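You operate a simulated robot arm through the tools that you are given. There is no shell and no other tool.

Carry out the task below with a simulated robot arm. There is one attempt and no reset: what you move stays moved.

JOB
Switch the filler off and wipe both stains off the side table.
Fine: orange switch off first, blue dial back to CLEAR; use the small yellow sponge and put it back. What is to be rubbed or washed off counts as gone when no trace of it is left.

Only the result counts: the job must be done as asked and must still hold three seconds after the hand-in. Knocking over, shifting, dropping, spilling or breaking anything else fails it.

ROBOT AND FRAMES
A 7-joint arm with a two-finger parallel gripper, fixed in place. Base frame: the origin is at the foot of the arm, x ahead of it, y to its left, z up. Readings come in cm, degrees, newtons and seconds.
With the tool pointing down near the work surface it reaches from about 44 to 70 cm from the base axis. Its first joint turns from -166.0 to 166.0 degrees. Payload 1.57 kg.
The tool frame sits at the grasp point between the pads (the TCP): z along the fingers, y along the line on which they close. The tips reach 3 cm beyond it. Largest opening 8 cm; finger width 1.7, thickness 1.2; the body of the gripper, 4 by 8.2 cm, starts 8 cm behind the TCP.
Orientation is told as [roll, pitch, yaw] about the base's x, y, z axes, in that order, counted from this pose: with the fingers straight down and closing along the base's y, the tool's x points along the base's -x, its y along +y and its z along -z.

CONTROLS
- The arm moves only by the tool send_rows. Its argument "motion" is a list of rows, each a list of 3 entries, a list of its own where there are three numbers: the shift along the base's x, y, z in cm, then the turn, a rotation vector about the base's x, y, z in degrees, then the finger opening in cm, from 0 to 8. In form: [[[tx, ty, tz], [ax, ay, az], claw], ...]. A call has 1 to 20 rows; each row shifts and turns the commanded pose from where the row before left it. A row lasts 0.2 s, in which the tool goes at most 5 cm and 8.6 degrees; a call with a longer step from one row to the next is refused whole, and so is a gripper value outside its range. Where a pose cannot be reached the arm comes as near as it can. A force on the tool above 60 N (or 10 N above the force at the start of the call, whichever is more), or a blocked arm, ends the call early, and 0.2 s more pass. The fingers move at their own pace (about 15.3 cm/s each) and stop on an object; they squeeze with about 31 N. The grip force told is the motor's: it shows also when the fingers shut on nothing. Time passes only in rows, and 0.2 s behind the last, so rows that do not move let the fingers close. The reply holds the time, the measured pose of the TCP, the force on the tool along the base axes, the opening and the grip force, in the units named above and with some noise, with the torque about the TCP (base axes, N m) and any sound that the robot's microphone picked up.
- Cameras (640 x 400 px; columns grow to the right, rows downward): "scene" is fixed at [39.85, 50.08, 164.56]; the picture's right is [-0.64, -0.77, 0.00], its down [-0.68, 0.56, -0.47] and it looks along [0.36, -0.30, -0.88] (base axes); focal length 343 px, centre (320, 200). "wrist" rides on the gripper at [7.2, -0.7, -12.2] in the tool frame; the picture's right is [0.09, 1.00, 0.00], its down [-0.84, 0.08, -0.54] and it looks along [-0.54, 0.05, 0.84] (tool axes); focal length 238 px, centre (320, 200).
- snapshot(camera): a new picture of that camera. No time passes.
- pixel_to_xyz(camera, pixels): for up to 12 pixels [column, row] of the newest picture of that camera ("zoom" is the newest enlarged one), the place [x, y, z] in the base frame of the surface seen there, good to about 0.2 cm. No time passes.
- zoom(camera, box): a new picture of the part [left, top, right, bottom] of that camera's present view, enlarged. No time passes.
- hand_in(): hands the job in; it is judged then, once.

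Leave the gripper open and the arm clear of the work at the hand-in unless told otherwise.

The tools are called as a command line: name --argument value ..., lists and objects as JSON in quotes. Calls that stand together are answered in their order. send_rows: Moves the arm, as the interface text tells. Its arguments: {"type":"object","properties":{"motion":{"type":"array"}},"required":["motion"]} The other tools are called the same way: snapshot (camera) takes a picture; pixel_to_xyz (camera, pixels) gives the place of the surface under pixels of a picture; zoom (camera, box) takes an enlarged picture of a part of a camera's view; hand_in () hands the job in.

At the start:

```text
time: 0.0
ee_pos: [41.15, 25.33, 120.72]
tcp_rot: [0.0, 0.0, 0.0]
force: [0.2, -1.0, 0.7]
ft_torque: [-0.01, 0.03, 0.01]
width: 8.01
grip_force: 0.0
```

scene: 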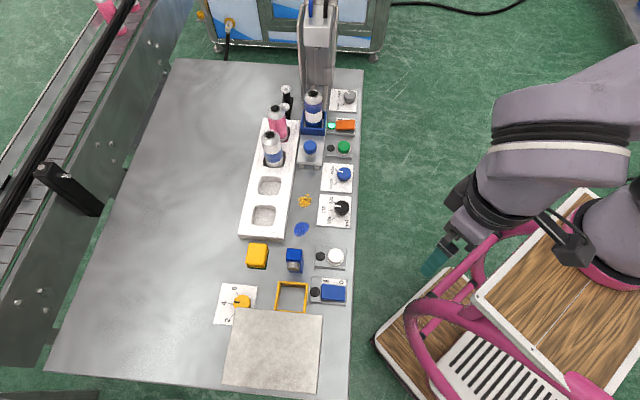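
wrist: 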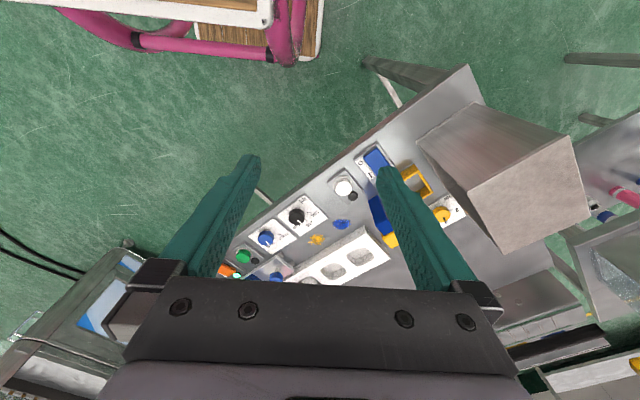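

I see the side table with a row of controls along its near edge: an orange switch near (345,126), a blue dial near (342,175), stains near (305,201) and (301,229), and yellow and blue blocks. I'll zoom in for details.

zoom --camera "scene" --box '[260, 80, 380, 155]'

zoom --camera "scene" --box '[260, 150, 380, 225]'

zoom --camera "scene" --box '[200, 220, 370, 326]'

```text
5.33 times, centred on (320, 118) of scene
```

zoom: 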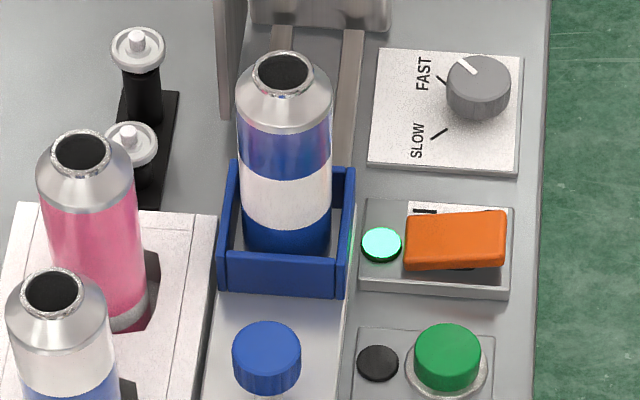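

```text
5.33 times, centred on (320, 188) of scene
```

zoom: 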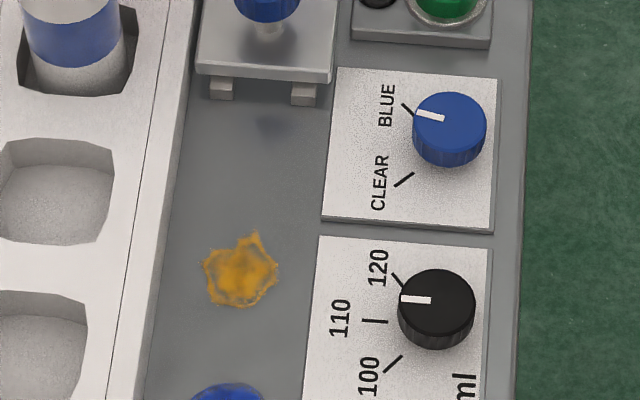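

```text
3.76 times, centred on (285, 273) of scene
```

zoom: 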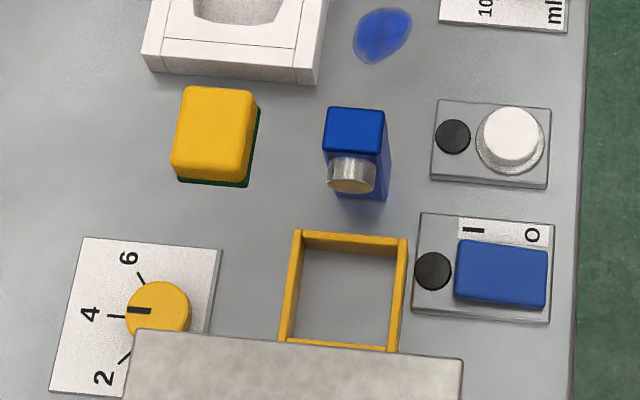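

I see the switch (orange, lamp lit), the dial pointing at BLUE, and a yellow block with a green underside at (257,256), probably the sponge. Next I measure these places.

pixel_to_xyz --camera "scene" --pixels '[[257, 248], [257, 262], [294, 249], [293, 267], [292, 298], [276, 298], [305, 201], [301, 229], [345, 126], [344, 173], [270, 350], [300, 245]]'

zoom --camera "scene" --box '[200, 270, 370, 376]'

zoom --camera "wrist" --box '[320, 130, 480, 230]'

zoom --camera "scene" --box '[320, 110, 368, 140]'

```text
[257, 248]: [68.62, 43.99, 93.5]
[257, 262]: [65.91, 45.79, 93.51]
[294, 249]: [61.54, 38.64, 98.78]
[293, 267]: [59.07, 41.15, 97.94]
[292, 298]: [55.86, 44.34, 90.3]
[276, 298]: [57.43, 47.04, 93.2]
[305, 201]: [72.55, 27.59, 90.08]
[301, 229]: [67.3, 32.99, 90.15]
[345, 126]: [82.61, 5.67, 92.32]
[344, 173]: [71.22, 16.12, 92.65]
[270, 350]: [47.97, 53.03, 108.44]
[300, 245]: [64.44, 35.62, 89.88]
```

```text
3.76 times, centred on (285, 323) of scene
```

zoom: 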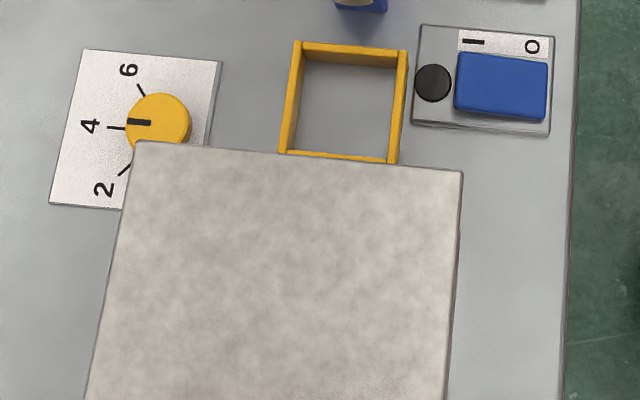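

```text
4.00 times, centred on (400, 180) of wrist
```

zoom: 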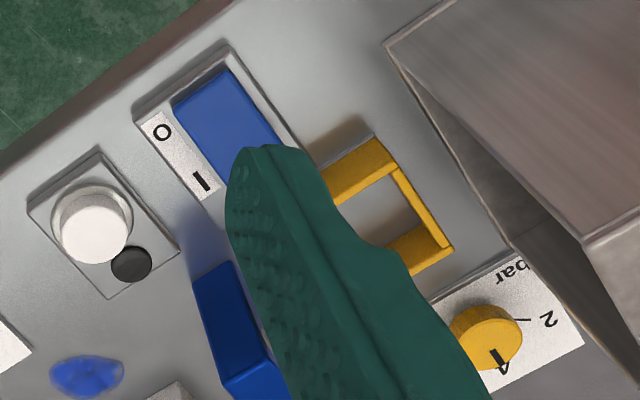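

```text
13.33 times, centred on (344, 125) of scene
```

zoom: 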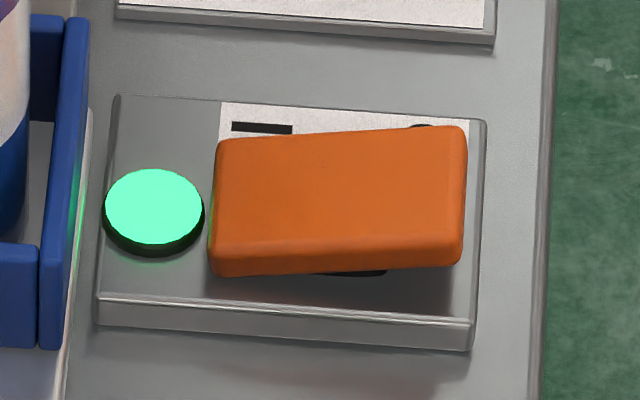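

The table top is at z≈90, and the row of controls runs diagonally. I'll zoom on the sponge and frame to get their corners.

zoom --camera "scene" --box '[240, 235, 320, 285]'

```text
8.00 times, centred on (280, 260) of scene
```

zoom: 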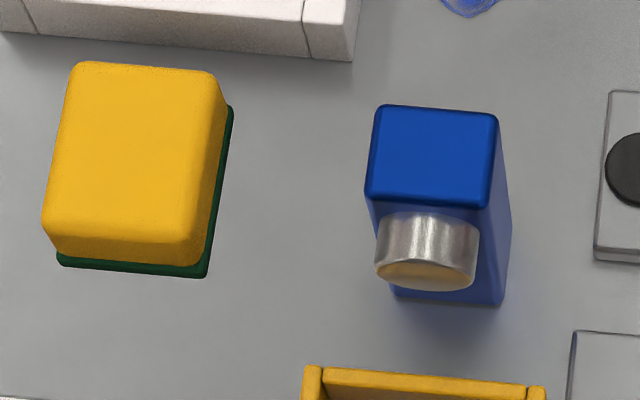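

I can see the sponge corners, a blue bottle-like block with a metal end, and the frame's upper edge. I'll measure the corners in this zoom.

pixel_to_xyz --camera "zoom" --pixels '[[85, 72], [212, 82], [190, 232], [55, 222], [62, 262], [205, 272], [230, 110], [382, 112], [490, 122], [480, 200], [375, 190], [425, 278]]'

pixel_to_xyz --camera "scene" --pixels '[[279, 283], [307, 285], [305, 310], [276, 310], [282, 288], [303, 289], [301, 308], [292, 283], [320, 312], [232, 310], [234, 350], [320, 350]]'

```text
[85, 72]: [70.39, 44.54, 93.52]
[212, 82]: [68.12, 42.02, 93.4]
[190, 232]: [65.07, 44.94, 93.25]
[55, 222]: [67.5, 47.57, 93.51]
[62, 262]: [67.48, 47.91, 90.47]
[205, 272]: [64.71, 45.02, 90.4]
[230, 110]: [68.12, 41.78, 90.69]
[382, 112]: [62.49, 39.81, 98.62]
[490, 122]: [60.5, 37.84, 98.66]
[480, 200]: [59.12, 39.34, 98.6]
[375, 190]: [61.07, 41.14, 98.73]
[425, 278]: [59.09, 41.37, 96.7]
```

```text
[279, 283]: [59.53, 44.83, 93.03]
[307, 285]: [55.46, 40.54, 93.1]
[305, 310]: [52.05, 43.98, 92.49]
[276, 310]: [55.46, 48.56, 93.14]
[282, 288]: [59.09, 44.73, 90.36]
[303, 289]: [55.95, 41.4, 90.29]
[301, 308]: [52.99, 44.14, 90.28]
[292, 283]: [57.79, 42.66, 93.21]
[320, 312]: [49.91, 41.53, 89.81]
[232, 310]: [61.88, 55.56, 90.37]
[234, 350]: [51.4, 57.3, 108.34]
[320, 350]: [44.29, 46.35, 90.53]
```

The sponge is about 3.6 × 4.3 × 3.3 cm, centred near (67.5, 44.9). The frame could hold it. Before touching anything I want to see behind the tall grey block, so I'll move sideways at height.

send_rows --motion '[[[0, 4, 1], [0, 0, 0], 8], [[0, 4.5, 1], [0, 0, 0], 8], [[0, 4.5, 1], [0, 0, 0], 8], [[0, 4.5, 1], [0, 0, 0], 8], [[0, 4.5, 0], [0, 0, 0], 8], [[0, 0, 0], [0, 0, 0], 8]]'

snapshot --camera "wrist"

snapshot --camera "scene"

```text
time: 1.4
ee_pos: [41.22, 47.42, 124.84]
tcp_rot: [0.0, -0.1, 0.0]
force: [0.5, -0.3, 0.7]
ft_torque: [-0.01, 0.0, -0.02]
width: 8.0
grip_force: 0.2
```

```text
taken
```

wrist: 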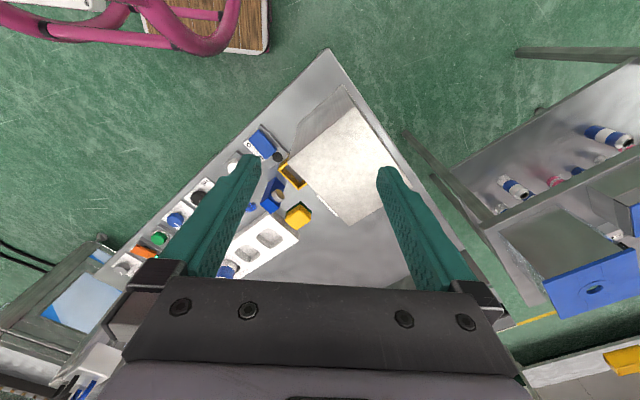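

```text
taken
```

scene: 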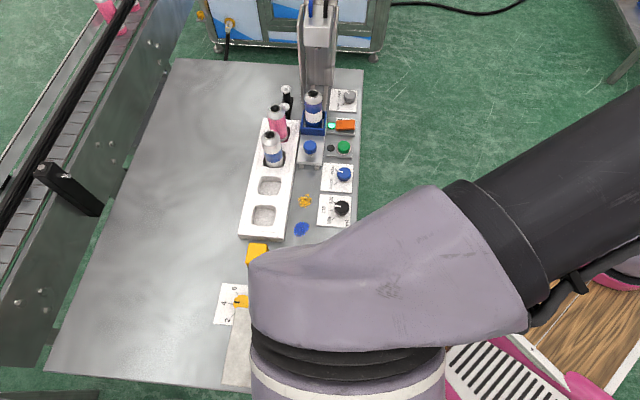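

Nothing is visible behind the grey block. I'll zoom in on the frame and sponge in the wrist view.

zoom --camera "wrist" --box '[230, 120, 350, 240]'

zoom --camera "wrist" --box '[480, 100, 640, 300]'

```text
3.33 times, centred on (290, 180) of wrist
```

zoom: 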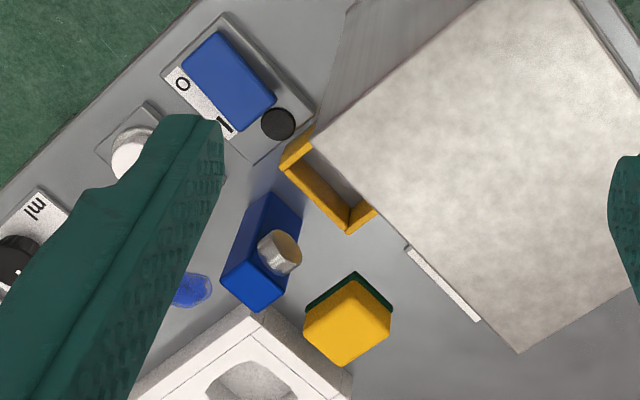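

```text
2.00 times, centred on (560, 200) of wrist
```

zoom: 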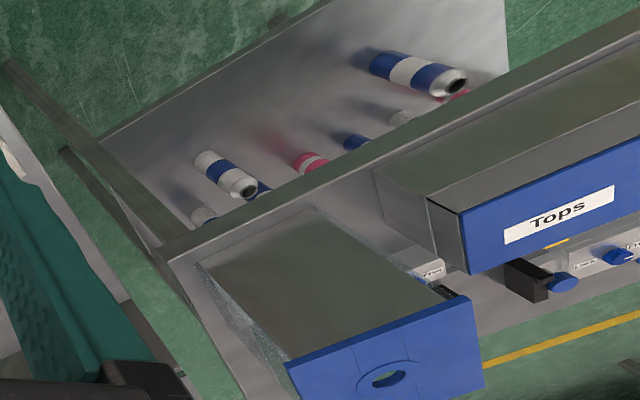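

The frame matches the filler's bottle nest, so it's a bottle holder and not a sponge tray. "Back" therefore means the spot where the sponge stands now. I'll measure the rocker and dial precisely next.

zoom --camera "scene" --box '[320, 110, 368, 140]'

pixel_to_xyz --camera "zoom" --pixels '[[230, 150], [450, 140], [225, 235], [450, 240], [340, 190], [155, 200], [430, 190], [475, 130], [460, 320], [110, 110], [110, 290], [240, 190]]'

```text
13.33 times, centred on (344, 125) of scene
```

zoom: 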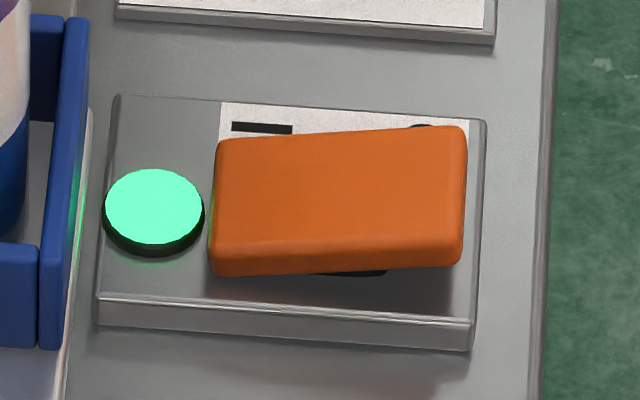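

```text
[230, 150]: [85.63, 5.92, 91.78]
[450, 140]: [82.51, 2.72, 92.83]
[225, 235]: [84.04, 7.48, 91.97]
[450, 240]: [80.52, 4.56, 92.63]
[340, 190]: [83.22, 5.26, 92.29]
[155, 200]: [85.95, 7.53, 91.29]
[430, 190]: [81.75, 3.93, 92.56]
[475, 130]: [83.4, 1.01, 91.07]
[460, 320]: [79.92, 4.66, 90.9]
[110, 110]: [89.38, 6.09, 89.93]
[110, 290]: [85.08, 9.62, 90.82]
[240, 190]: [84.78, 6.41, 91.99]
```

The O end of the rocker, at (81.6, 3.8, 92.6), stands up. It's beyond straight-down reach, so I'll tilt the tool outward. First I check how near the filler column and bottle are.

pixel_to_xyz --camera "scene" --pixels '[[313, 94], [318, 40], [320, 15], [332, 60], [332, 90], [303, 60], [311, 147], [344, 147], [348, 97], [334, 20], [318, 5], [310, 120]]'

zoom --camera "scene" --box '[280, 0, 380, 130]'

```text
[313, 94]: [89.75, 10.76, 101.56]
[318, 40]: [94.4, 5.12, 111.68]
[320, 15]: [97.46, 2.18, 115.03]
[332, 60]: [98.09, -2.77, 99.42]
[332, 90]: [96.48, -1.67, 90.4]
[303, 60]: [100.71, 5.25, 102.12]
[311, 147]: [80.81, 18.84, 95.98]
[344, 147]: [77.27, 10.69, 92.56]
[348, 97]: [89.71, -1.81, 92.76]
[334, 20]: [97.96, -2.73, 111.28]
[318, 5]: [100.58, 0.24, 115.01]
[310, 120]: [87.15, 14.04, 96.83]
```

```text
3.08 times, centred on (330, 65) of scene
```

zoom: 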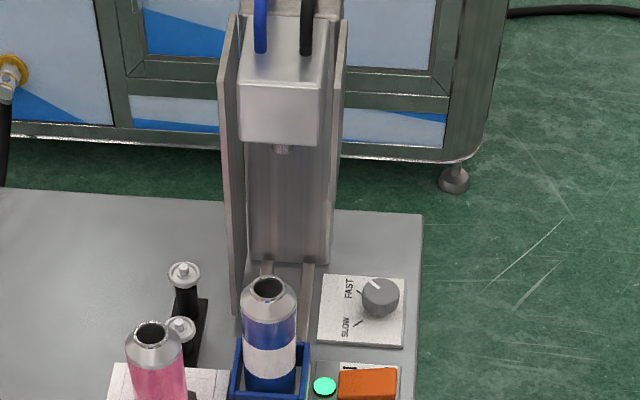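

The filler head begins at about x = 92, well beyond the switch. I'll move to a hover in front of the switch, closing the fingers and tilting outward 45°.

send_rows --motion '[[[2.3, -4.24, -0.6], [0, 0, 0], 4], [[2.3, -4.24, -0.6], [0, 0, 0], 0], [[2.3, -4.24, -0.6], [0, 0, 0], 0], [[2.3, -4.24, -0.6], [0, 0, 0], 0], [[2.3, -4.24, -0.6], [0, -7.5, 0], 0], [[2.3, -4.24, -0.6], [0, -7.5, 0], 0], [[2.3, -4.24, -0.6], [0, -7.5, 0], 0], [[2.3, -4.24, -0.6], [0, -7.5, 0], 0], [[2.3, -4.24, -0.6], [0, -7.5, 0], 0], [[2.3, -4.24, -0.6], [0, -7.5, 0], 0], [[0, 0, 0], [0, 0, 0], 0]]'

```text
time: 3.8
ee_pos: [64.11, 5.25, 118.64]
tcp_rot: [0.0, -45.0, 0.0]
force: [0.9, 0.2, -0.5]
ft_torque: [0.01, 0.0, -0.01]
width: 0.02
grip_force: 21.8
```

The tilt is reached exactly. I'll approach to about 3 cm above the O end of the rocker.

send_rows --motion '[[[3.4, -0.3, -2], [0, 0, 0], 0], [[3.4, -0.3, -3.2], [0, 0, 0], 0], [[3.3, -0.3, -3.7], [0, 0, 0], 0], [[3, -0.3, -3.8], [0, 0, 0], 0], [[2.6, -0.4, -3.8], [0, 0, 0], 0], [[0, 0, -3.7], [0, 0, 0], 0], [[0, 0, 0], [0, 0, 0], 0]]'

snapshot --camera "scene"

snapshot --camera "wrist"

```text
time: 5.4
ee_pos: [79.92, 3.52, 98.39]
tcp_rot: [0.0, -44.9, 0.1]
force: [-0.9, -0.5, -0.2]
ft_torque: [0.0, 0.01, 0.01]
width: 0.0
grip_force: 21.0
```

```text
taken
```

scene: 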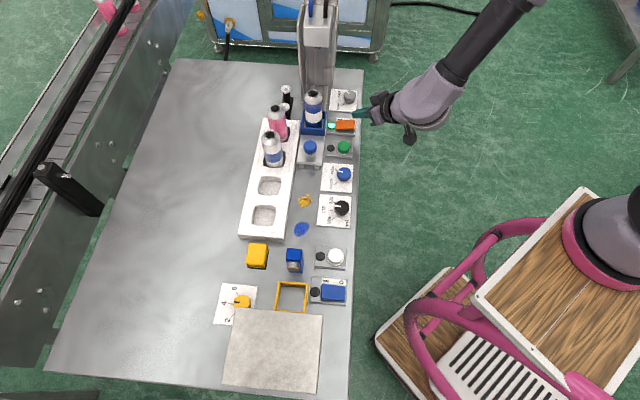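

```text
taken
```

wrist: 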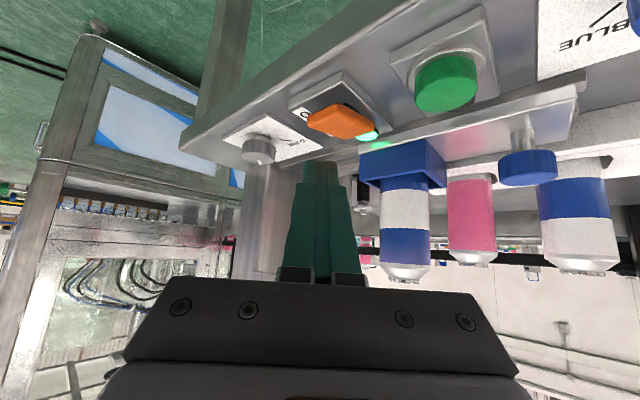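

The tool is hovering at the switch. I'll zoom in to check fingertip alignment over the O end.

zoom --camera "scene" --box '[315, 95, 395, 145]'

zoom --camera "wrist" --box '[240, 80, 440, 205]'

```text
8.00 times, centred on (355, 120) of scene
```

zoom: 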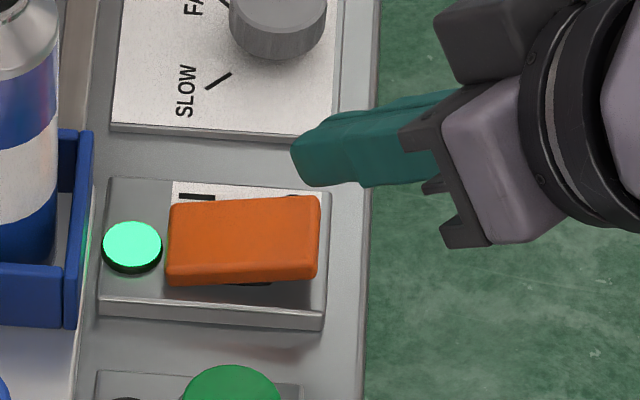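

```text
3.20 times, centred on (340, 142) of wrist
```

zoom: 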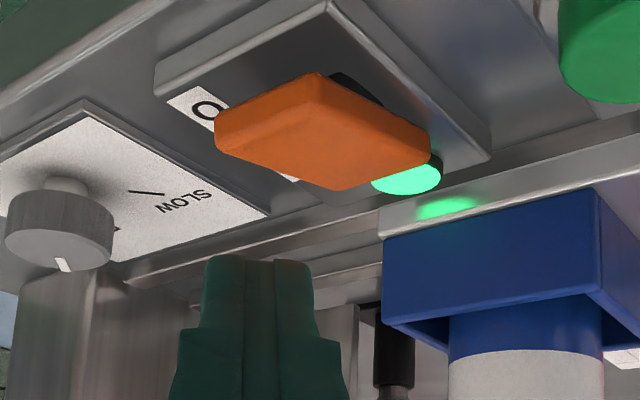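

The fingertips are slightly toward the outer end. I'll shift 0.4 cm inward and press down gently in small steps, listening for a click.

send_rows --motion '[[[0.4, 0.4, -1], [0, 0, 0], 0], [[0, 0, -1], [0, 0, 0], 0], [[0, 0, -0.6], [0, 0, 0], 0], [[0, 0, -0.3], [0, 0, 0], 0], [[0, 0, -0.3], [0, 0, 0], 0], [[0, 0, -0.3], [0, 0, 0], 0], [[0, 0, 0], [0, 0, 0], 0]]'

zoom --camera "scene" --box '[315, 95, 395, 145]'

```text
time: 7.0
ee_pos: [80.27, 3.78, 95.12]
tcp_rot: [0.0, -45.0, 0.0]
force: [0.6, 0.2, 0.1]
ft_torque: [0.01, 0.0, 0.01]
width: 0.0
grip_force: 21.0
```

```text
8.00 times, centred on (355, 120) of scene
```

zoom: 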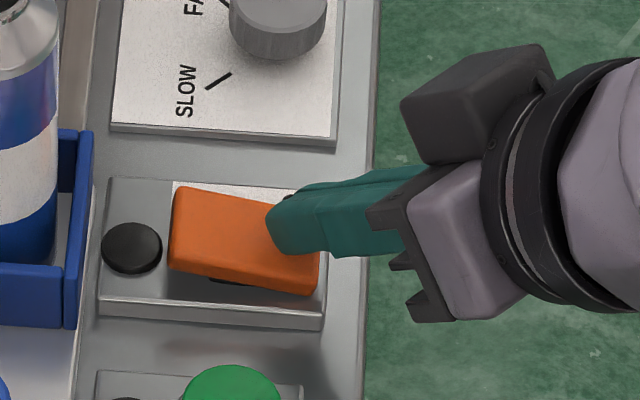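

The switch flipped to O and its lamp is off. I'll back away upward, then measure the blue dial.

send_rows --motion '[[[-0.5, 0, 1.5], [0, 0, 0], 0], [[-2, 0, 4], [0, 0, 0], 0], [[-3, 0, 4], [0, 0, 0], 0], [[-3, 0, 4], [0, 0, 0], 0], [[0, 0, 0], [0, 0, 0], 0]]'

zoom --camera "scene" --box '[312, 155, 368, 195]'

pixel_to_xyz --camera "zoom" --pixels '[[350, 200], [400, 200], [300, 200], [350, 165], [220, 140], [250, 240], [260, 180], [315, 175], [300, 260], [420, 300], [430, 210], [355, 235]]'

```text
time: 8.2
ee_pos: [71.82, 3.63, 108.79]
tcp_rot: [0.0, -45.0, 0.0]
force: [0.2, 0.7, 0.1]
ft_torque: [0.03, -0.05, -0.02]
width: 0.0
grip_force: 21.4
```

```text
10.00 times, centred on (340, 175) of scene
```

zoom: 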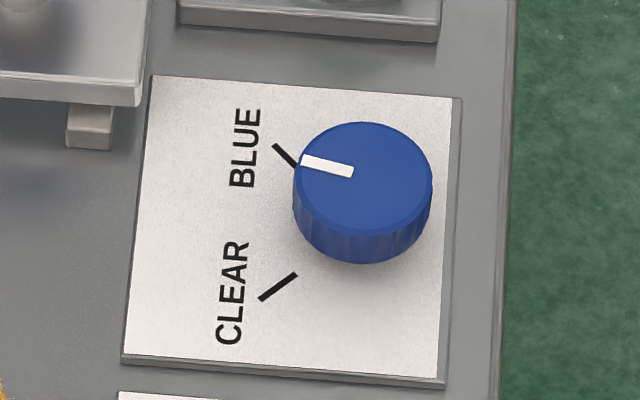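

```text
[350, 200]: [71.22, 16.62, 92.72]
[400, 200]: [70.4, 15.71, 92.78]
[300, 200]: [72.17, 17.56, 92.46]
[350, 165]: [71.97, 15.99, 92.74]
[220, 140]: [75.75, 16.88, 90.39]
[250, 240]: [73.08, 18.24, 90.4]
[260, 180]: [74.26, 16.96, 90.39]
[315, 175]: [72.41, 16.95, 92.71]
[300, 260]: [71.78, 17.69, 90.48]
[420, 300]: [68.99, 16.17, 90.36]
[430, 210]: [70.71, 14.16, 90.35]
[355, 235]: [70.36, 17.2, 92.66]
```

The knob centre is about (71.5, 16.0), its top is at 92.7, and the CLEAR tick lies roughly 55° counter-clockwise of the present pointer. I'll go above the knob with a 20° tilt, a −15° yaw and the fingers open 5.5 cm.

send_rows --motion '[[[-0.2, 2.5, 0], [0, 8.4, 0], 3], [[-0.2, 2.5, 0], [0, 8.4, 0], 5.5], [[-0.2, 2.5, 0], [0, 8.2, 0], 5.5], [[-0.2, 2.5, -2], [0, 0, -7.5], 5.5], [[-0.37, 2.56, -3], [0, 0, -7.5], 5.5], [[0, 0, -3.8], [0, 0, 0], 5.5], [[0, 0, 0], [0, 0, 0], 5.5]]'

zoom --camera "scene" --box '[302, 145, 382, 195]'

snapshot --camera "wrist"

```text
time: 9.8
ee_pos: [70.71, 16.43, 99.73]
tcp_rot: [0.1, -19.9, -15.0]
force: [0.3, -1.3, 0.3]
ft_torque: [0.04, 0.0, -0.01]
width: 5.48
grip_force: 0.0
```

```text
8.00 times, centred on (342, 170) of scene
```

zoom: 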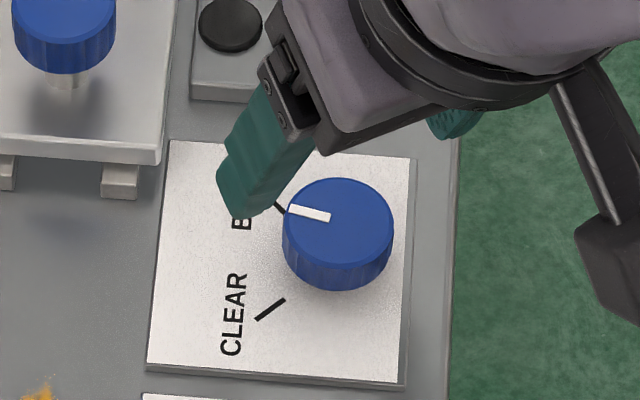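

```text
taken
```

wrist: 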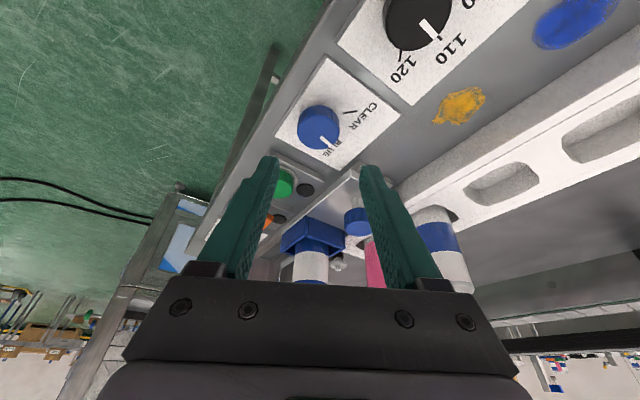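

The wrist camera sees the dial clearly at (318,128). I'll zoom to measure the pointer and ticks better.

zoom --camera "wrist" --box '[270, 80, 398, 160]'

pixel_to_xyz --camera "zoom" --pixels '[[240, 232], [278, 320], [275, 305], [262, 275], [420, 170], [370, 145], [330, 370], [150, 225], [330, 235], [240, 165], [240, 290], [400, 160]]'

```text
5.00 times, centred on (334, 120) of wrist
```

zoom: 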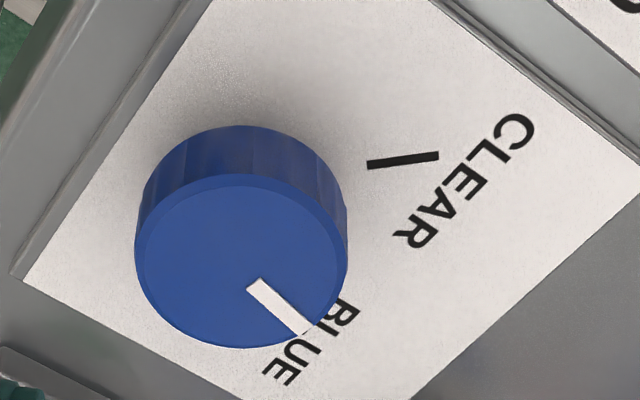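

```text
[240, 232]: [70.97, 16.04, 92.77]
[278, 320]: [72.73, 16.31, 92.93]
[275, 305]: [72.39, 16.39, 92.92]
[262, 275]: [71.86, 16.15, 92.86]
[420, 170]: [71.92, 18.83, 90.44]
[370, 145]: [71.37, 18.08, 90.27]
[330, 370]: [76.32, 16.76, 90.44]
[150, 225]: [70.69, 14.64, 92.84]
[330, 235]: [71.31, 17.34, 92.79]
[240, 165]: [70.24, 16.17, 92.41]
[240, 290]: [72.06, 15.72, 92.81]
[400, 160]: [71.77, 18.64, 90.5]
```

The pointer is at roughly 30° azimuth and CLEAR at about 87°, so I need about +57°. I'll descend around the knob and close gently on it.

send_rows --motion '[[[0.05, -0.15, -3], [0, 0, 0], 5.5], [[0, 0, -2], [0, 0, 0], 5.5], [[0, 0, -0.7], [0, 0, 0], 5.5], [[0, 0, 0], [0, 0, 0], 3.4], [[0, 0, 0], [0, 0, 0], 3.0], [[0, 0, 0], [0, 0, 0], 3.0]]'

zoom --camera "scene" --box '[302, 145, 382, 195]'

snapshot --camera "wrist"

```text
time: 11.2
ee_pos: [70.73, 16.12, 93.97]
tcp_rot: [0.0, -20.0, -15.0]
force: [-1.6, -4.8, -2.8]
ft_torque: [-0.02, -0.5, -0.09]
width: 3.32
grip_force: 41.0
```

```text
8.00 times, centred on (342, 170) of scene
```

zoom: 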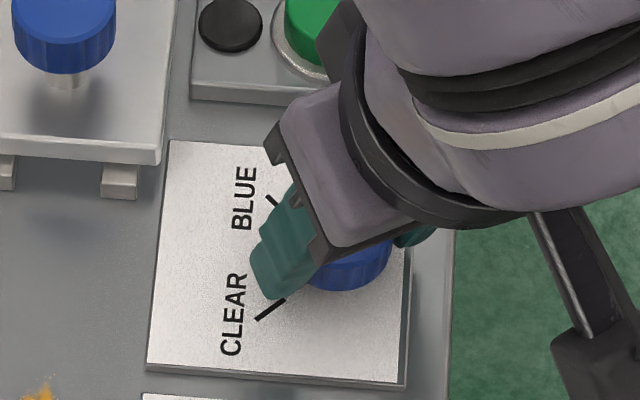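

```text
taken
```

wrist: 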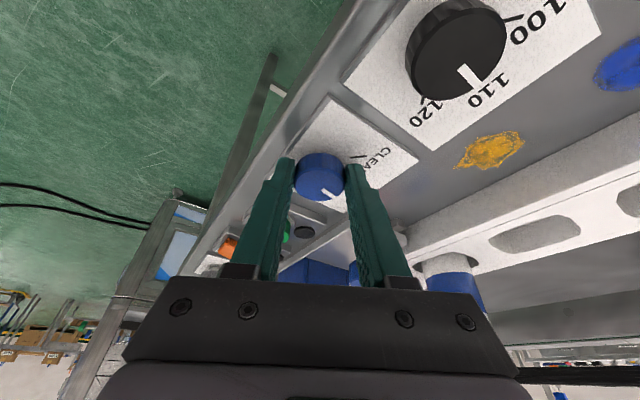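

The grip is on at 3.3 cm with low side forces. I'll turn 57° counter-clockwise about the knob's axis.

send_rows --motion '[[[-0.023, -0.117, 0], [0, 0, 8.14], 3.0], [[-0.006, -0.119, 0], [0, 0, 8.14], 3.0], [[0.011, -0.119, 0], [0, 0, 8.14], 3.0], [[0.028, -0.116, 0], [0, 0, 8.14], 3.0], [[0.044, -0.11, 0], [0, 0, 8.14], 3.0], [[0.059, -0.104, 0], [0, 0, 8.14], 3.0], [[0.074, -0.094, 0], [0, 0, 8.14], 3.0], [[0, 0, 0], [0, 0, 0], 3.0]]'

snapshot --camera "wrist"

zoom --camera "scene" --box '[302, 145, 382, 195]'

```text
time: 13.0
ee_pos: [70.9, 15.19, 94.05]
tcp_rot: [0.0, -20.0, 41.7]
force: [8.5, -21.9, -3.1]
ft_torque: [-0.6, 0.26, -1.03]
width: 3.34
grip_force: 40.8
```

```text
taken
```

wrist: 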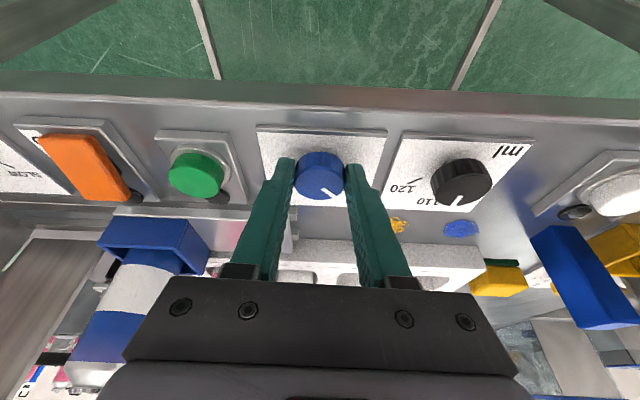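

```text
8.00 times, centred on (342, 170) of scene
```

zoom: 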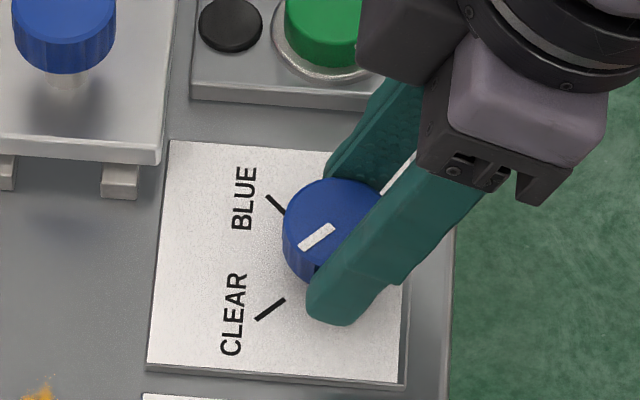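

The pointer is now nearly parallel to the CLEAR tick. I'll open, rise, and check it.

send_rows --motion '[[[0, 0, 0], [0, 0, 0], 4], [[0, 0, 0], [0, 0, 0], 5.5], [[0, 0, 2], [0, 0, 0], 5.5], [[0, 0, 4], [0, 0, 0], 5.5], [[-2, -1, 4], [0, 0, 0], 5.5], [[0, 0, 0], [0, 0, 0], 5.5]]'

snapshot --camera "wrist"

zoom --camera "scene" --box '[312, 155, 368, 195]'

```text
time: 14.4
ee_pos: [68.94, 14.47, 104.02]
tcp_rot: [0.0, -19.9, 41.9]
force: [0.0, 0.8, -0.7]
ft_torque: [0.01, 0.02, -0.02]
width: 5.5
grip_force: 0.0
```

```text
taken
```

wrist: 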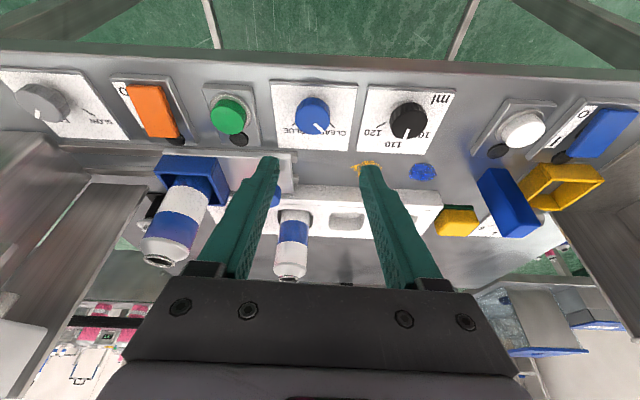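

```text
10.00 times, centred on (340, 175) of scene
```

zoom: 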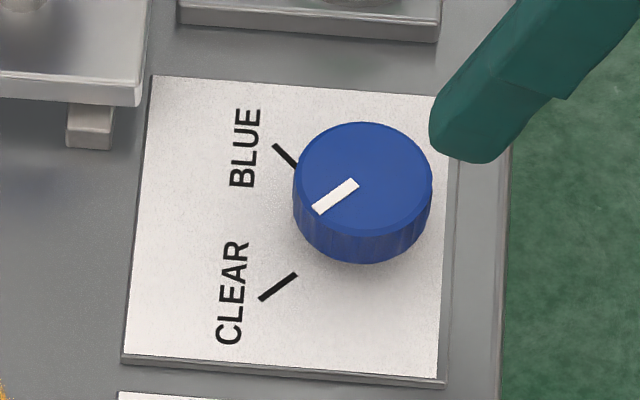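

The pointer is now parallel to the CLEAR tick, so the dial is done. Next I measure the stains, the rack edge, the plate edges and the sponge surroundings.

zoom --camera "scene" --box '[270, 185, 350, 245]'

pixel_to_xyz --camera "scene" --pixels '[[297, 200], [313, 200], [305, 194], [305, 208], [293, 229], [309, 229], [302, 222], [300, 236], [318, 212], [292, 200], [284, 229], [240, 239]]'

pixel_to_xyz --camera "scene" --pixels '[[253, 240], [266, 241], [250, 232], [275, 233], [258, 286], [222, 284], [241, 300], [296, 122], [270, 150], [275, 130], [283, 229], [315, 248]]'

```text
6.67 times, centred on (310, 215) of scene
```

zoom: 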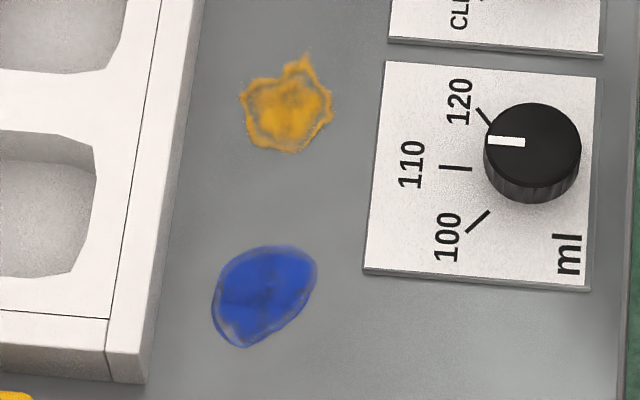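

```text
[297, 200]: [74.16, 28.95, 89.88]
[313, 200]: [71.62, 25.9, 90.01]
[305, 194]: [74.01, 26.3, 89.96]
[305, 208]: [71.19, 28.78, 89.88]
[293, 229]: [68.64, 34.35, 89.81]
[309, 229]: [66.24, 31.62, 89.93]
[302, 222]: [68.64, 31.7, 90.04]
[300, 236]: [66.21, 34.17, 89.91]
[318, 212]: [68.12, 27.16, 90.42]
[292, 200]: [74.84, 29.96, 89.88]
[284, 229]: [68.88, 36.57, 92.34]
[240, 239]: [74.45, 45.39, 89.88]
```

```text
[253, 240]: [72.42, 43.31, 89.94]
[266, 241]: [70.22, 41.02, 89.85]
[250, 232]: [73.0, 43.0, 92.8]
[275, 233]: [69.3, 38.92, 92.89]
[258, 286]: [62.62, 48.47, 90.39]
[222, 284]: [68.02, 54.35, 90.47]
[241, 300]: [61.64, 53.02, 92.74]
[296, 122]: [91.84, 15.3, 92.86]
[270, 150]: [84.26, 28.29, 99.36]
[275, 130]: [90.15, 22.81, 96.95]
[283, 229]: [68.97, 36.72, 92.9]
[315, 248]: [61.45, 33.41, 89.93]
```

In table coordinates there's a 2 cm gap between the sponge and the rack end, so the fingers fit if opened about 5.5 cm. I'll lift, travel to above the sponge, and align with the sponge sides (yaw 46.5°, tilt 25°).

send_rows --motion '[[[0, 0, 4], [0, 0, 0], 5.5], [[0, 1, 4.5], [3.35, -3.72, 0], 5.5], [[-0.2, 4.7, 0], [0, 0, 4.6], 5.5], [[-0.3, 4.8, 0], [0, 0, 0], 5.5], [[-0.3, 4.8, 0], [0, 0, 0], 5.5], [[-0.3, 4.8, 0], [0, 0, 0], 5.5], [[-0.3, 4.8, 0], [0, 0, 0], 5.5], [[-0.3, 4.7, 0], [0, 0, 0], 5.5], [[-0.1, 0, -4], [0, 0, 0], 5.5], [[0, 0, -4], [0, 0, 0], 5.5], [[0, 0, 0], [0, 0, 0], 5.5]]'

snapshot --camera "wrist"

snapshot --camera "scene"

```text
time: 16.8
ee_pos: [67.02, 44.07, 104.67]
tcp_rot: [0.0, -25.1, 46.6]
force: [0.0, 0.4, -0.6]
ft_torque: [0.0, 0.0, -0.04]
width: 5.5
grip_force: 0.0
```

```text
taken
```

wrist: 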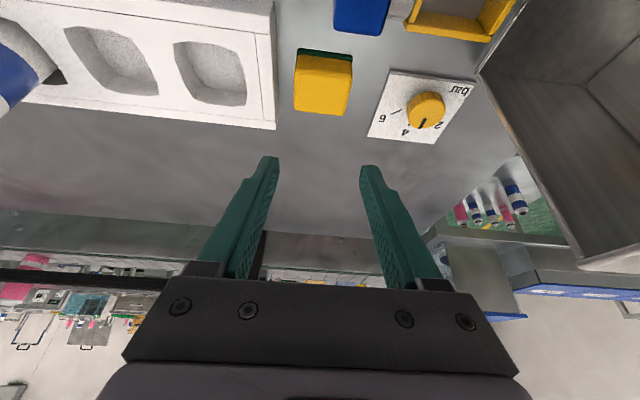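

```text
taken
```

scene: 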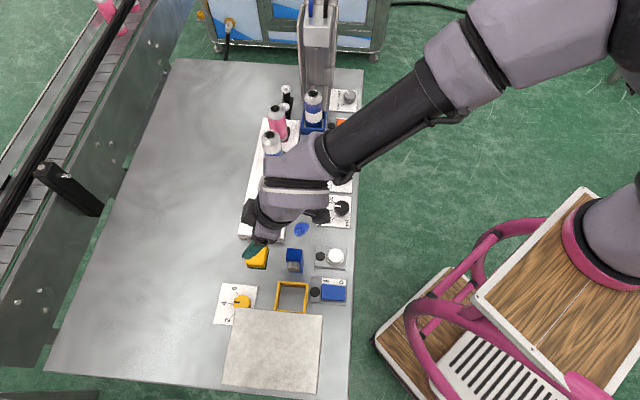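

The hover is reached. I want to know how low the forearm passes over the table, and the exact sponge and rack positions from this view.

pixel_to_xyz --camera "scene" --pixels '[[340, 150], [325, 160], [400, 110], [450, 70], [350, 170], [440, 115], [290, 200], [520, 60], [280, 225], [320, 212]]'

zoom --camera "wrist" --box '[240, 30, 400, 130]'

pixel_to_xyz --camera "wrist" --pixels '[[298, 80], [350, 87], [295, 108], [343, 113], [301, 56], [349, 60], [275, 60], [277, 125], [276, 95], [384, 80], [322, 95], [340, 30]]'

```text
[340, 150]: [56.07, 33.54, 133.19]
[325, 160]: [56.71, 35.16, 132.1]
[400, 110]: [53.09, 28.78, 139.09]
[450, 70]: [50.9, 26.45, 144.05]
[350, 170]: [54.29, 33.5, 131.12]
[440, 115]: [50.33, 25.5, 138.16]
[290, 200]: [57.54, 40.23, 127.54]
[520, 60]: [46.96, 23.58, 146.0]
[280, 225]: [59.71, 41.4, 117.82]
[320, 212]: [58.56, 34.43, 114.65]
```

```text
4.00 times, centred on (320, 80) of wrist
```

zoom: 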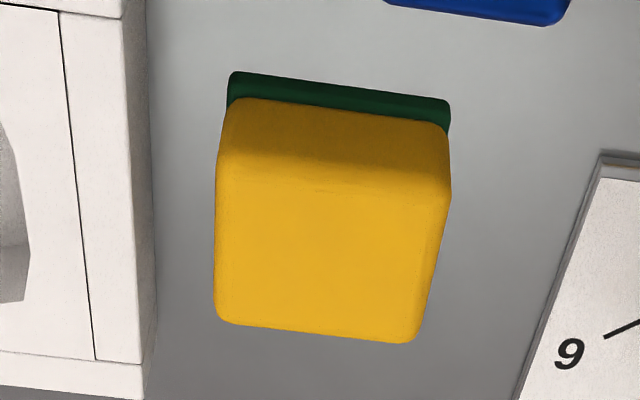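

```text
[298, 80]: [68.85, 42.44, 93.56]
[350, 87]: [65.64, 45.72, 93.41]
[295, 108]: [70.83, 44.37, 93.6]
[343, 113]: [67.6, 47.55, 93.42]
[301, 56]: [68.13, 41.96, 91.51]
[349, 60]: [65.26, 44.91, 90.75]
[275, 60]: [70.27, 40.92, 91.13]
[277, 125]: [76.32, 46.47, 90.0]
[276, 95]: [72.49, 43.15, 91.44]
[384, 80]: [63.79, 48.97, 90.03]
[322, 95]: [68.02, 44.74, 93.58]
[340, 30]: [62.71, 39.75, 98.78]
```

The sponge centre is about (67.85, 44.84), with its axis near 45.3°. I'll refine the yaw by −1.2°, narrow the opening to 5.3 and lower most of the way, then check.

send_rows --motion '[[[0.1, 0.04, 0], [0, 0, -1.2], 5.3], [[0, 0, -4], [0, 0, 0], 5.3], [[0, 0, -3], [0, 0, 0], 5.3], [[0, 0, 0], [0, 0, 0], 5.3]]'

snapshot --camera "wrist"

zoom --camera "scene" --box '[220, 205, 316, 265]'

```text
time: 17.8
ee_pos: [67.11, 44.03, 97.73]
tcp_rot: [0.0, -25.1, 45.4]
force: [0.6, 0.0, -0.3]
ft_torque: [-0.01, 0.0, -0.04]
width: 5.3
grip_force: 0.0
```

```text
taken
```

wrist: 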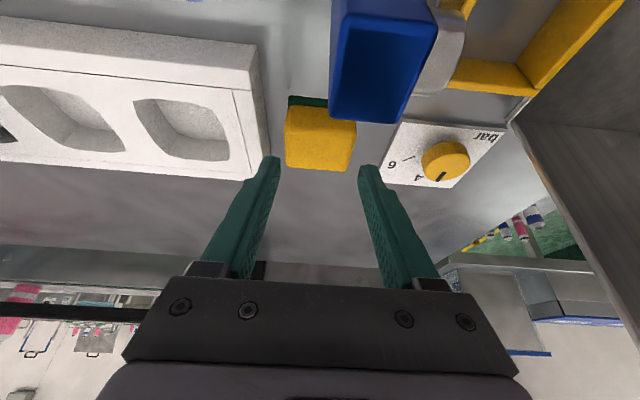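

```text
6.67 times, centred on (268, 235) of scene
```

zoom: 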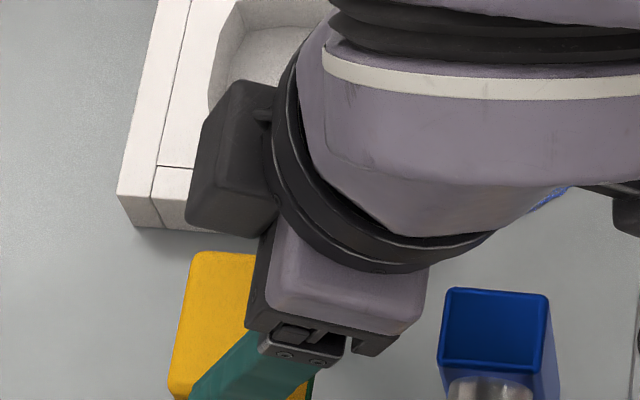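

The fingertips (272 and 367) straddle the sponge (286–356) symmetrically, and the rack edge is just left of them. I'll lower the last 3.1 cm slowly.

send_rows --motion '[[[0.02, 0.07, -1.5], [0, 0, 0], 5.3], [[0, 0, -1.0], [0, 0, 0], 5.3], [[0, 0, -0.6], [0, 0, 0], 5.3], [[0, 0, 0], [0, 0, 0], 5.3]]'

snapshot --camera "wrist"

snapshot --camera "scene"

```text
time: 18.8
ee_pos: [67.19, 44.18, 94.41]
tcp_rot: [0.0, -25.0, 45.3]
force: [0.1, -0.6, -0.9]
ft_torque: [0.01, 0.01, -0.04]
width: 5.3
grip_force: 0.0
```

```text
taken
```

wrist: 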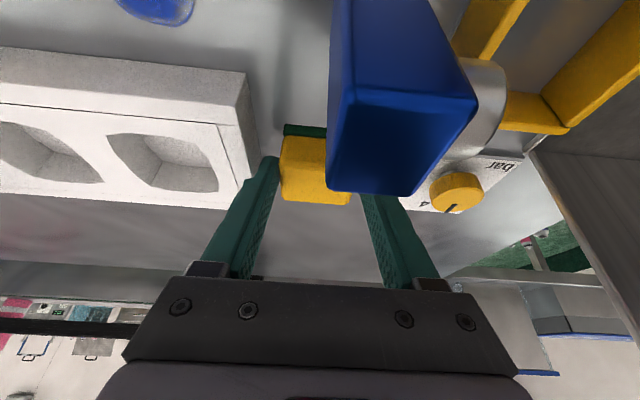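

```text
taken
```

scene: 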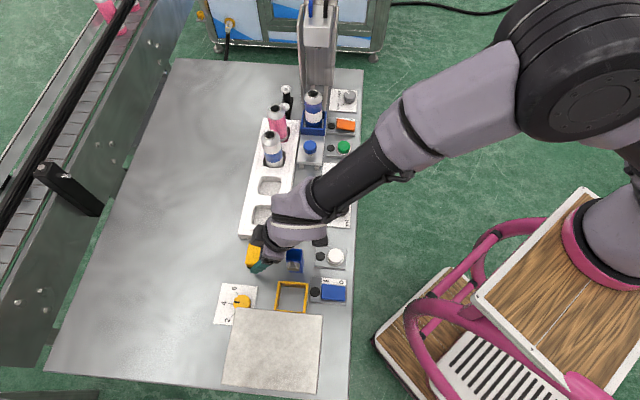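

The fingers are around the sponge. I'll close on it gently now.

send_rows --motion '[[[0, 0, 0], [0, 0, 0], 4.6], [[0, 0, 0], [0, 0, 0], 4.2], [[0, 0, 0], [0, 0, 0], 4.0], [[0, 0, 0], [0, 0, 0], 4.0]]'

snapshot --camera "wrist"

```text
time: 19.8
ee_pos: [67.26, 44.24, 94.36]
tcp_rot: [0.0, -24.9, 45.4]
force: [-0.4, 1.1, 0.0]
ft_torque: [0.01, -0.02, 0.01]
width: 4.86
grip_force: 31.3
```

```text
taken
```

wrist: 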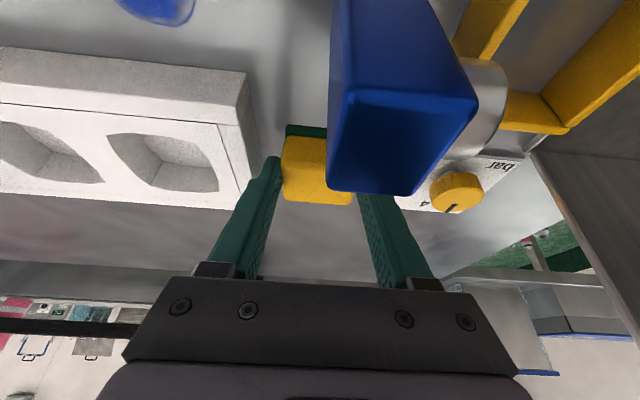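

The sponge is held at 4.86 cm wide. I'll lift it 7 cm and carry it past the rack end, then over the channel above the blue stain.

send_rows --motion '[[[0, 0, 1.5], [0, 0, 0], 4.0], [[0, 0, 2.5], [0, 0, 0], 4.0], [[0, 0, 3], [0, 0, 0], 4.0], [[2.24, -2.22, 0], [0, 0, 0], 4.0], [[2.24, -2.21, 0], [0, 0, 0], 4.0], [[-2.06, -2.09, 0], [0, 0, 0], 4.0], [[-2.06, -2.09, 0], [0, 0, 0], 4.0], [[-2.07, -2.08, 0], [0, 0, 0], 4.0], [[0, 0, 0], [0, 0, 0], 4.0]]'

snapshot --camera "wrist"

snapshot --camera "scene"

```text
time: 21.8
ee_pos: [65.44, 33.43, 101.47]
tcp_rot: [0.0, -25.0, 45.4]
force: [0.1, 0.5, -0.6]
ft_torque: [-0.01, 0.0, -0.01]
width: 4.83
grip_force: 31.0
```

```text
taken
```

wrist: 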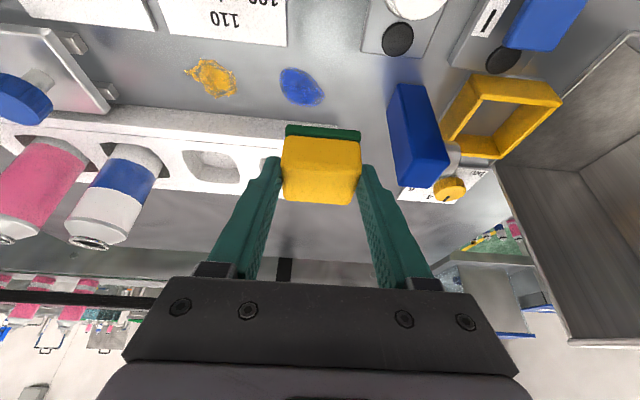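

```text
taken
```

scene: 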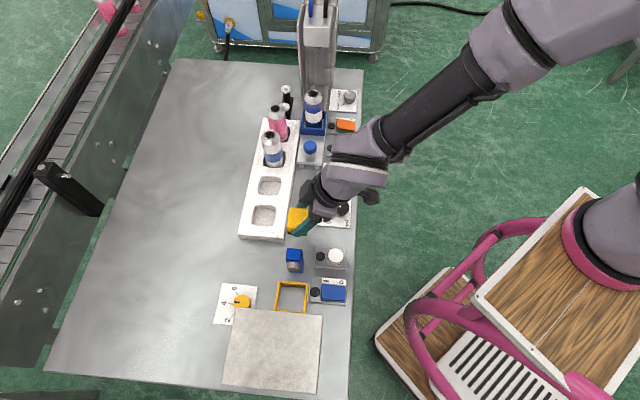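

The sponge is upright over the channel. I'll lower it beside the rack onto the edge of the blue stain.

send_rows --motion '[[[0, 0, -2.5], [0, 0, 0], 4.0], [[0, 0, -2.5], [0, 0, 0], 4.0], [[0, 0, -1.4], [0, 0, 0], 4.0], [[0, 0, -0.4], [0, 0, 0], 4.0], [[0, 0, 0], [0, 0, 0], 4.0]]'

zoom --camera "scene" --box '[262, 185, 358, 245]'

snapshot --camera "wrist"

```text
time: 23.0
ee_pos: [65.43, 33.46, 94.69]
tcp_rot: [0.0, -25.0, 45.4]
force: [0.0, -0.2, 0.4]
ft_torque: [-0.01, 0.01, -0.02]
width: 4.84
grip_force: 30.2
```

```text
6.67 times, centred on (310, 215) of scene
```

zoom: 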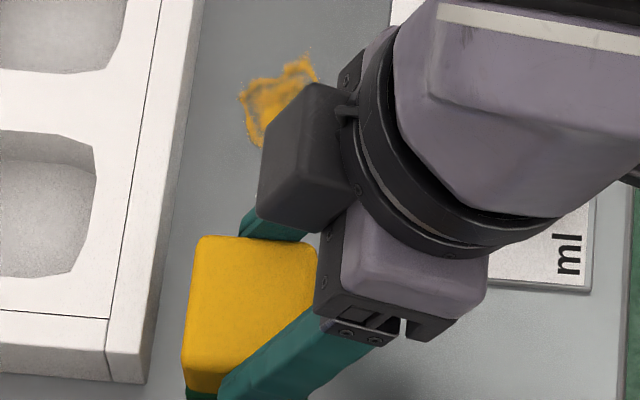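

```text
taken
```

wrist: 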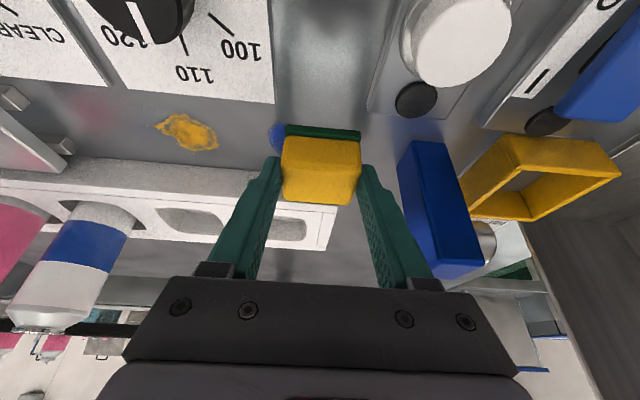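

No contact yet (force ≈ 0). I'll check the height of the black housing on the hand's side and ease down 0.3 cm.

pixel_to_xyz --camera "zoom" --pixels '[[300, 100], [275, 190], [320, 200], [200, 245], [300, 250], [190, 370]]'

send_rows --motion '[[[0, 0, -0.2], [0, 0, 0], 4.0], [[0, 0, -0.1], [0, 0, 0], 4.0], [[0, 0, 0], [0, 0, 0], 4.0]]'

```text
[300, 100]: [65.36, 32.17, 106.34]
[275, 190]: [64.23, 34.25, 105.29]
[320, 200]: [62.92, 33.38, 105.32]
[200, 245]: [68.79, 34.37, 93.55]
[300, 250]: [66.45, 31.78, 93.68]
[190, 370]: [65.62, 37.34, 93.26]
```

```text
time: 23.8
ee_pos: [65.52, 33.39, 94.41]
tcp_rot: [0.1, -25.1, 45.4]
force: [0.3, -0.6, 7.5]
ft_torque: [0.02, -0.03, -0.03]
width: 4.86
grip_force: 31.0
```

Contact is at 7.5 N. I'll stroke along the channel across both stains toward the orange one and back.

send_rows --motion '[[[1.138, -1.125, -0.05], [0, 0, 0], 4.0], [[1.138, -1.125, 0], [0, 0, 0], 4.0], [[1.138, -1.125, 0], [0, 0, 0], 4.0], [[1.138, -1.125, 0], [0, 0, 0], 4.0], [[1.138, -1.125, 0], [0, 0, 0], 4.0], [[1.138, -1.125, 0], [0, 0, 0], 4.0], [[1.138, -1.125, 0], [0, 0, 0], 4.0], [[1.138, -1.125, 0], [0, 0, 0], 4.0], [[0, 0, 0], [0, 0, 0], 4.0]]'

snapshot --camera "scene"

snapshot --camera "wrist"

```text
time: 25.8
ee_pos: [74.51, 24.48, 94.46]
tcp_rot: [-0.1, -25.1, 45.4]
force: [-12.9, 13.1, 25.9]
ft_torque: [0.62, 0.19, 0.2]
width: 4.84
grip_force: 31.5
```

```text
taken
```

scene: 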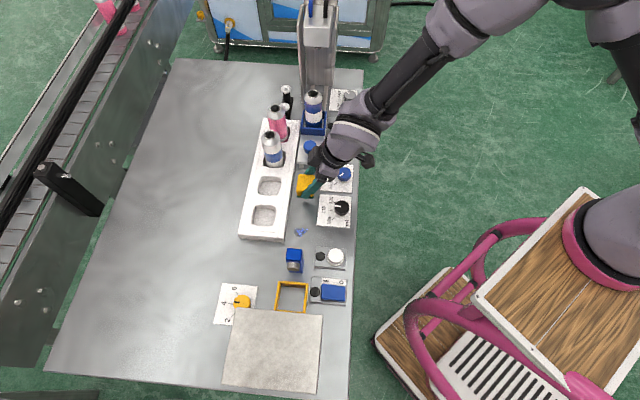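

```text
taken
```

wrist: 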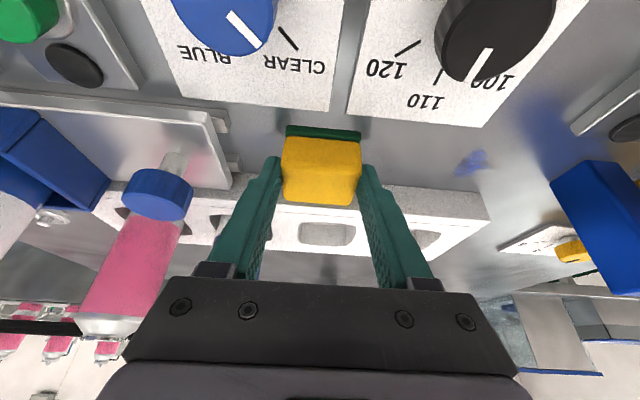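

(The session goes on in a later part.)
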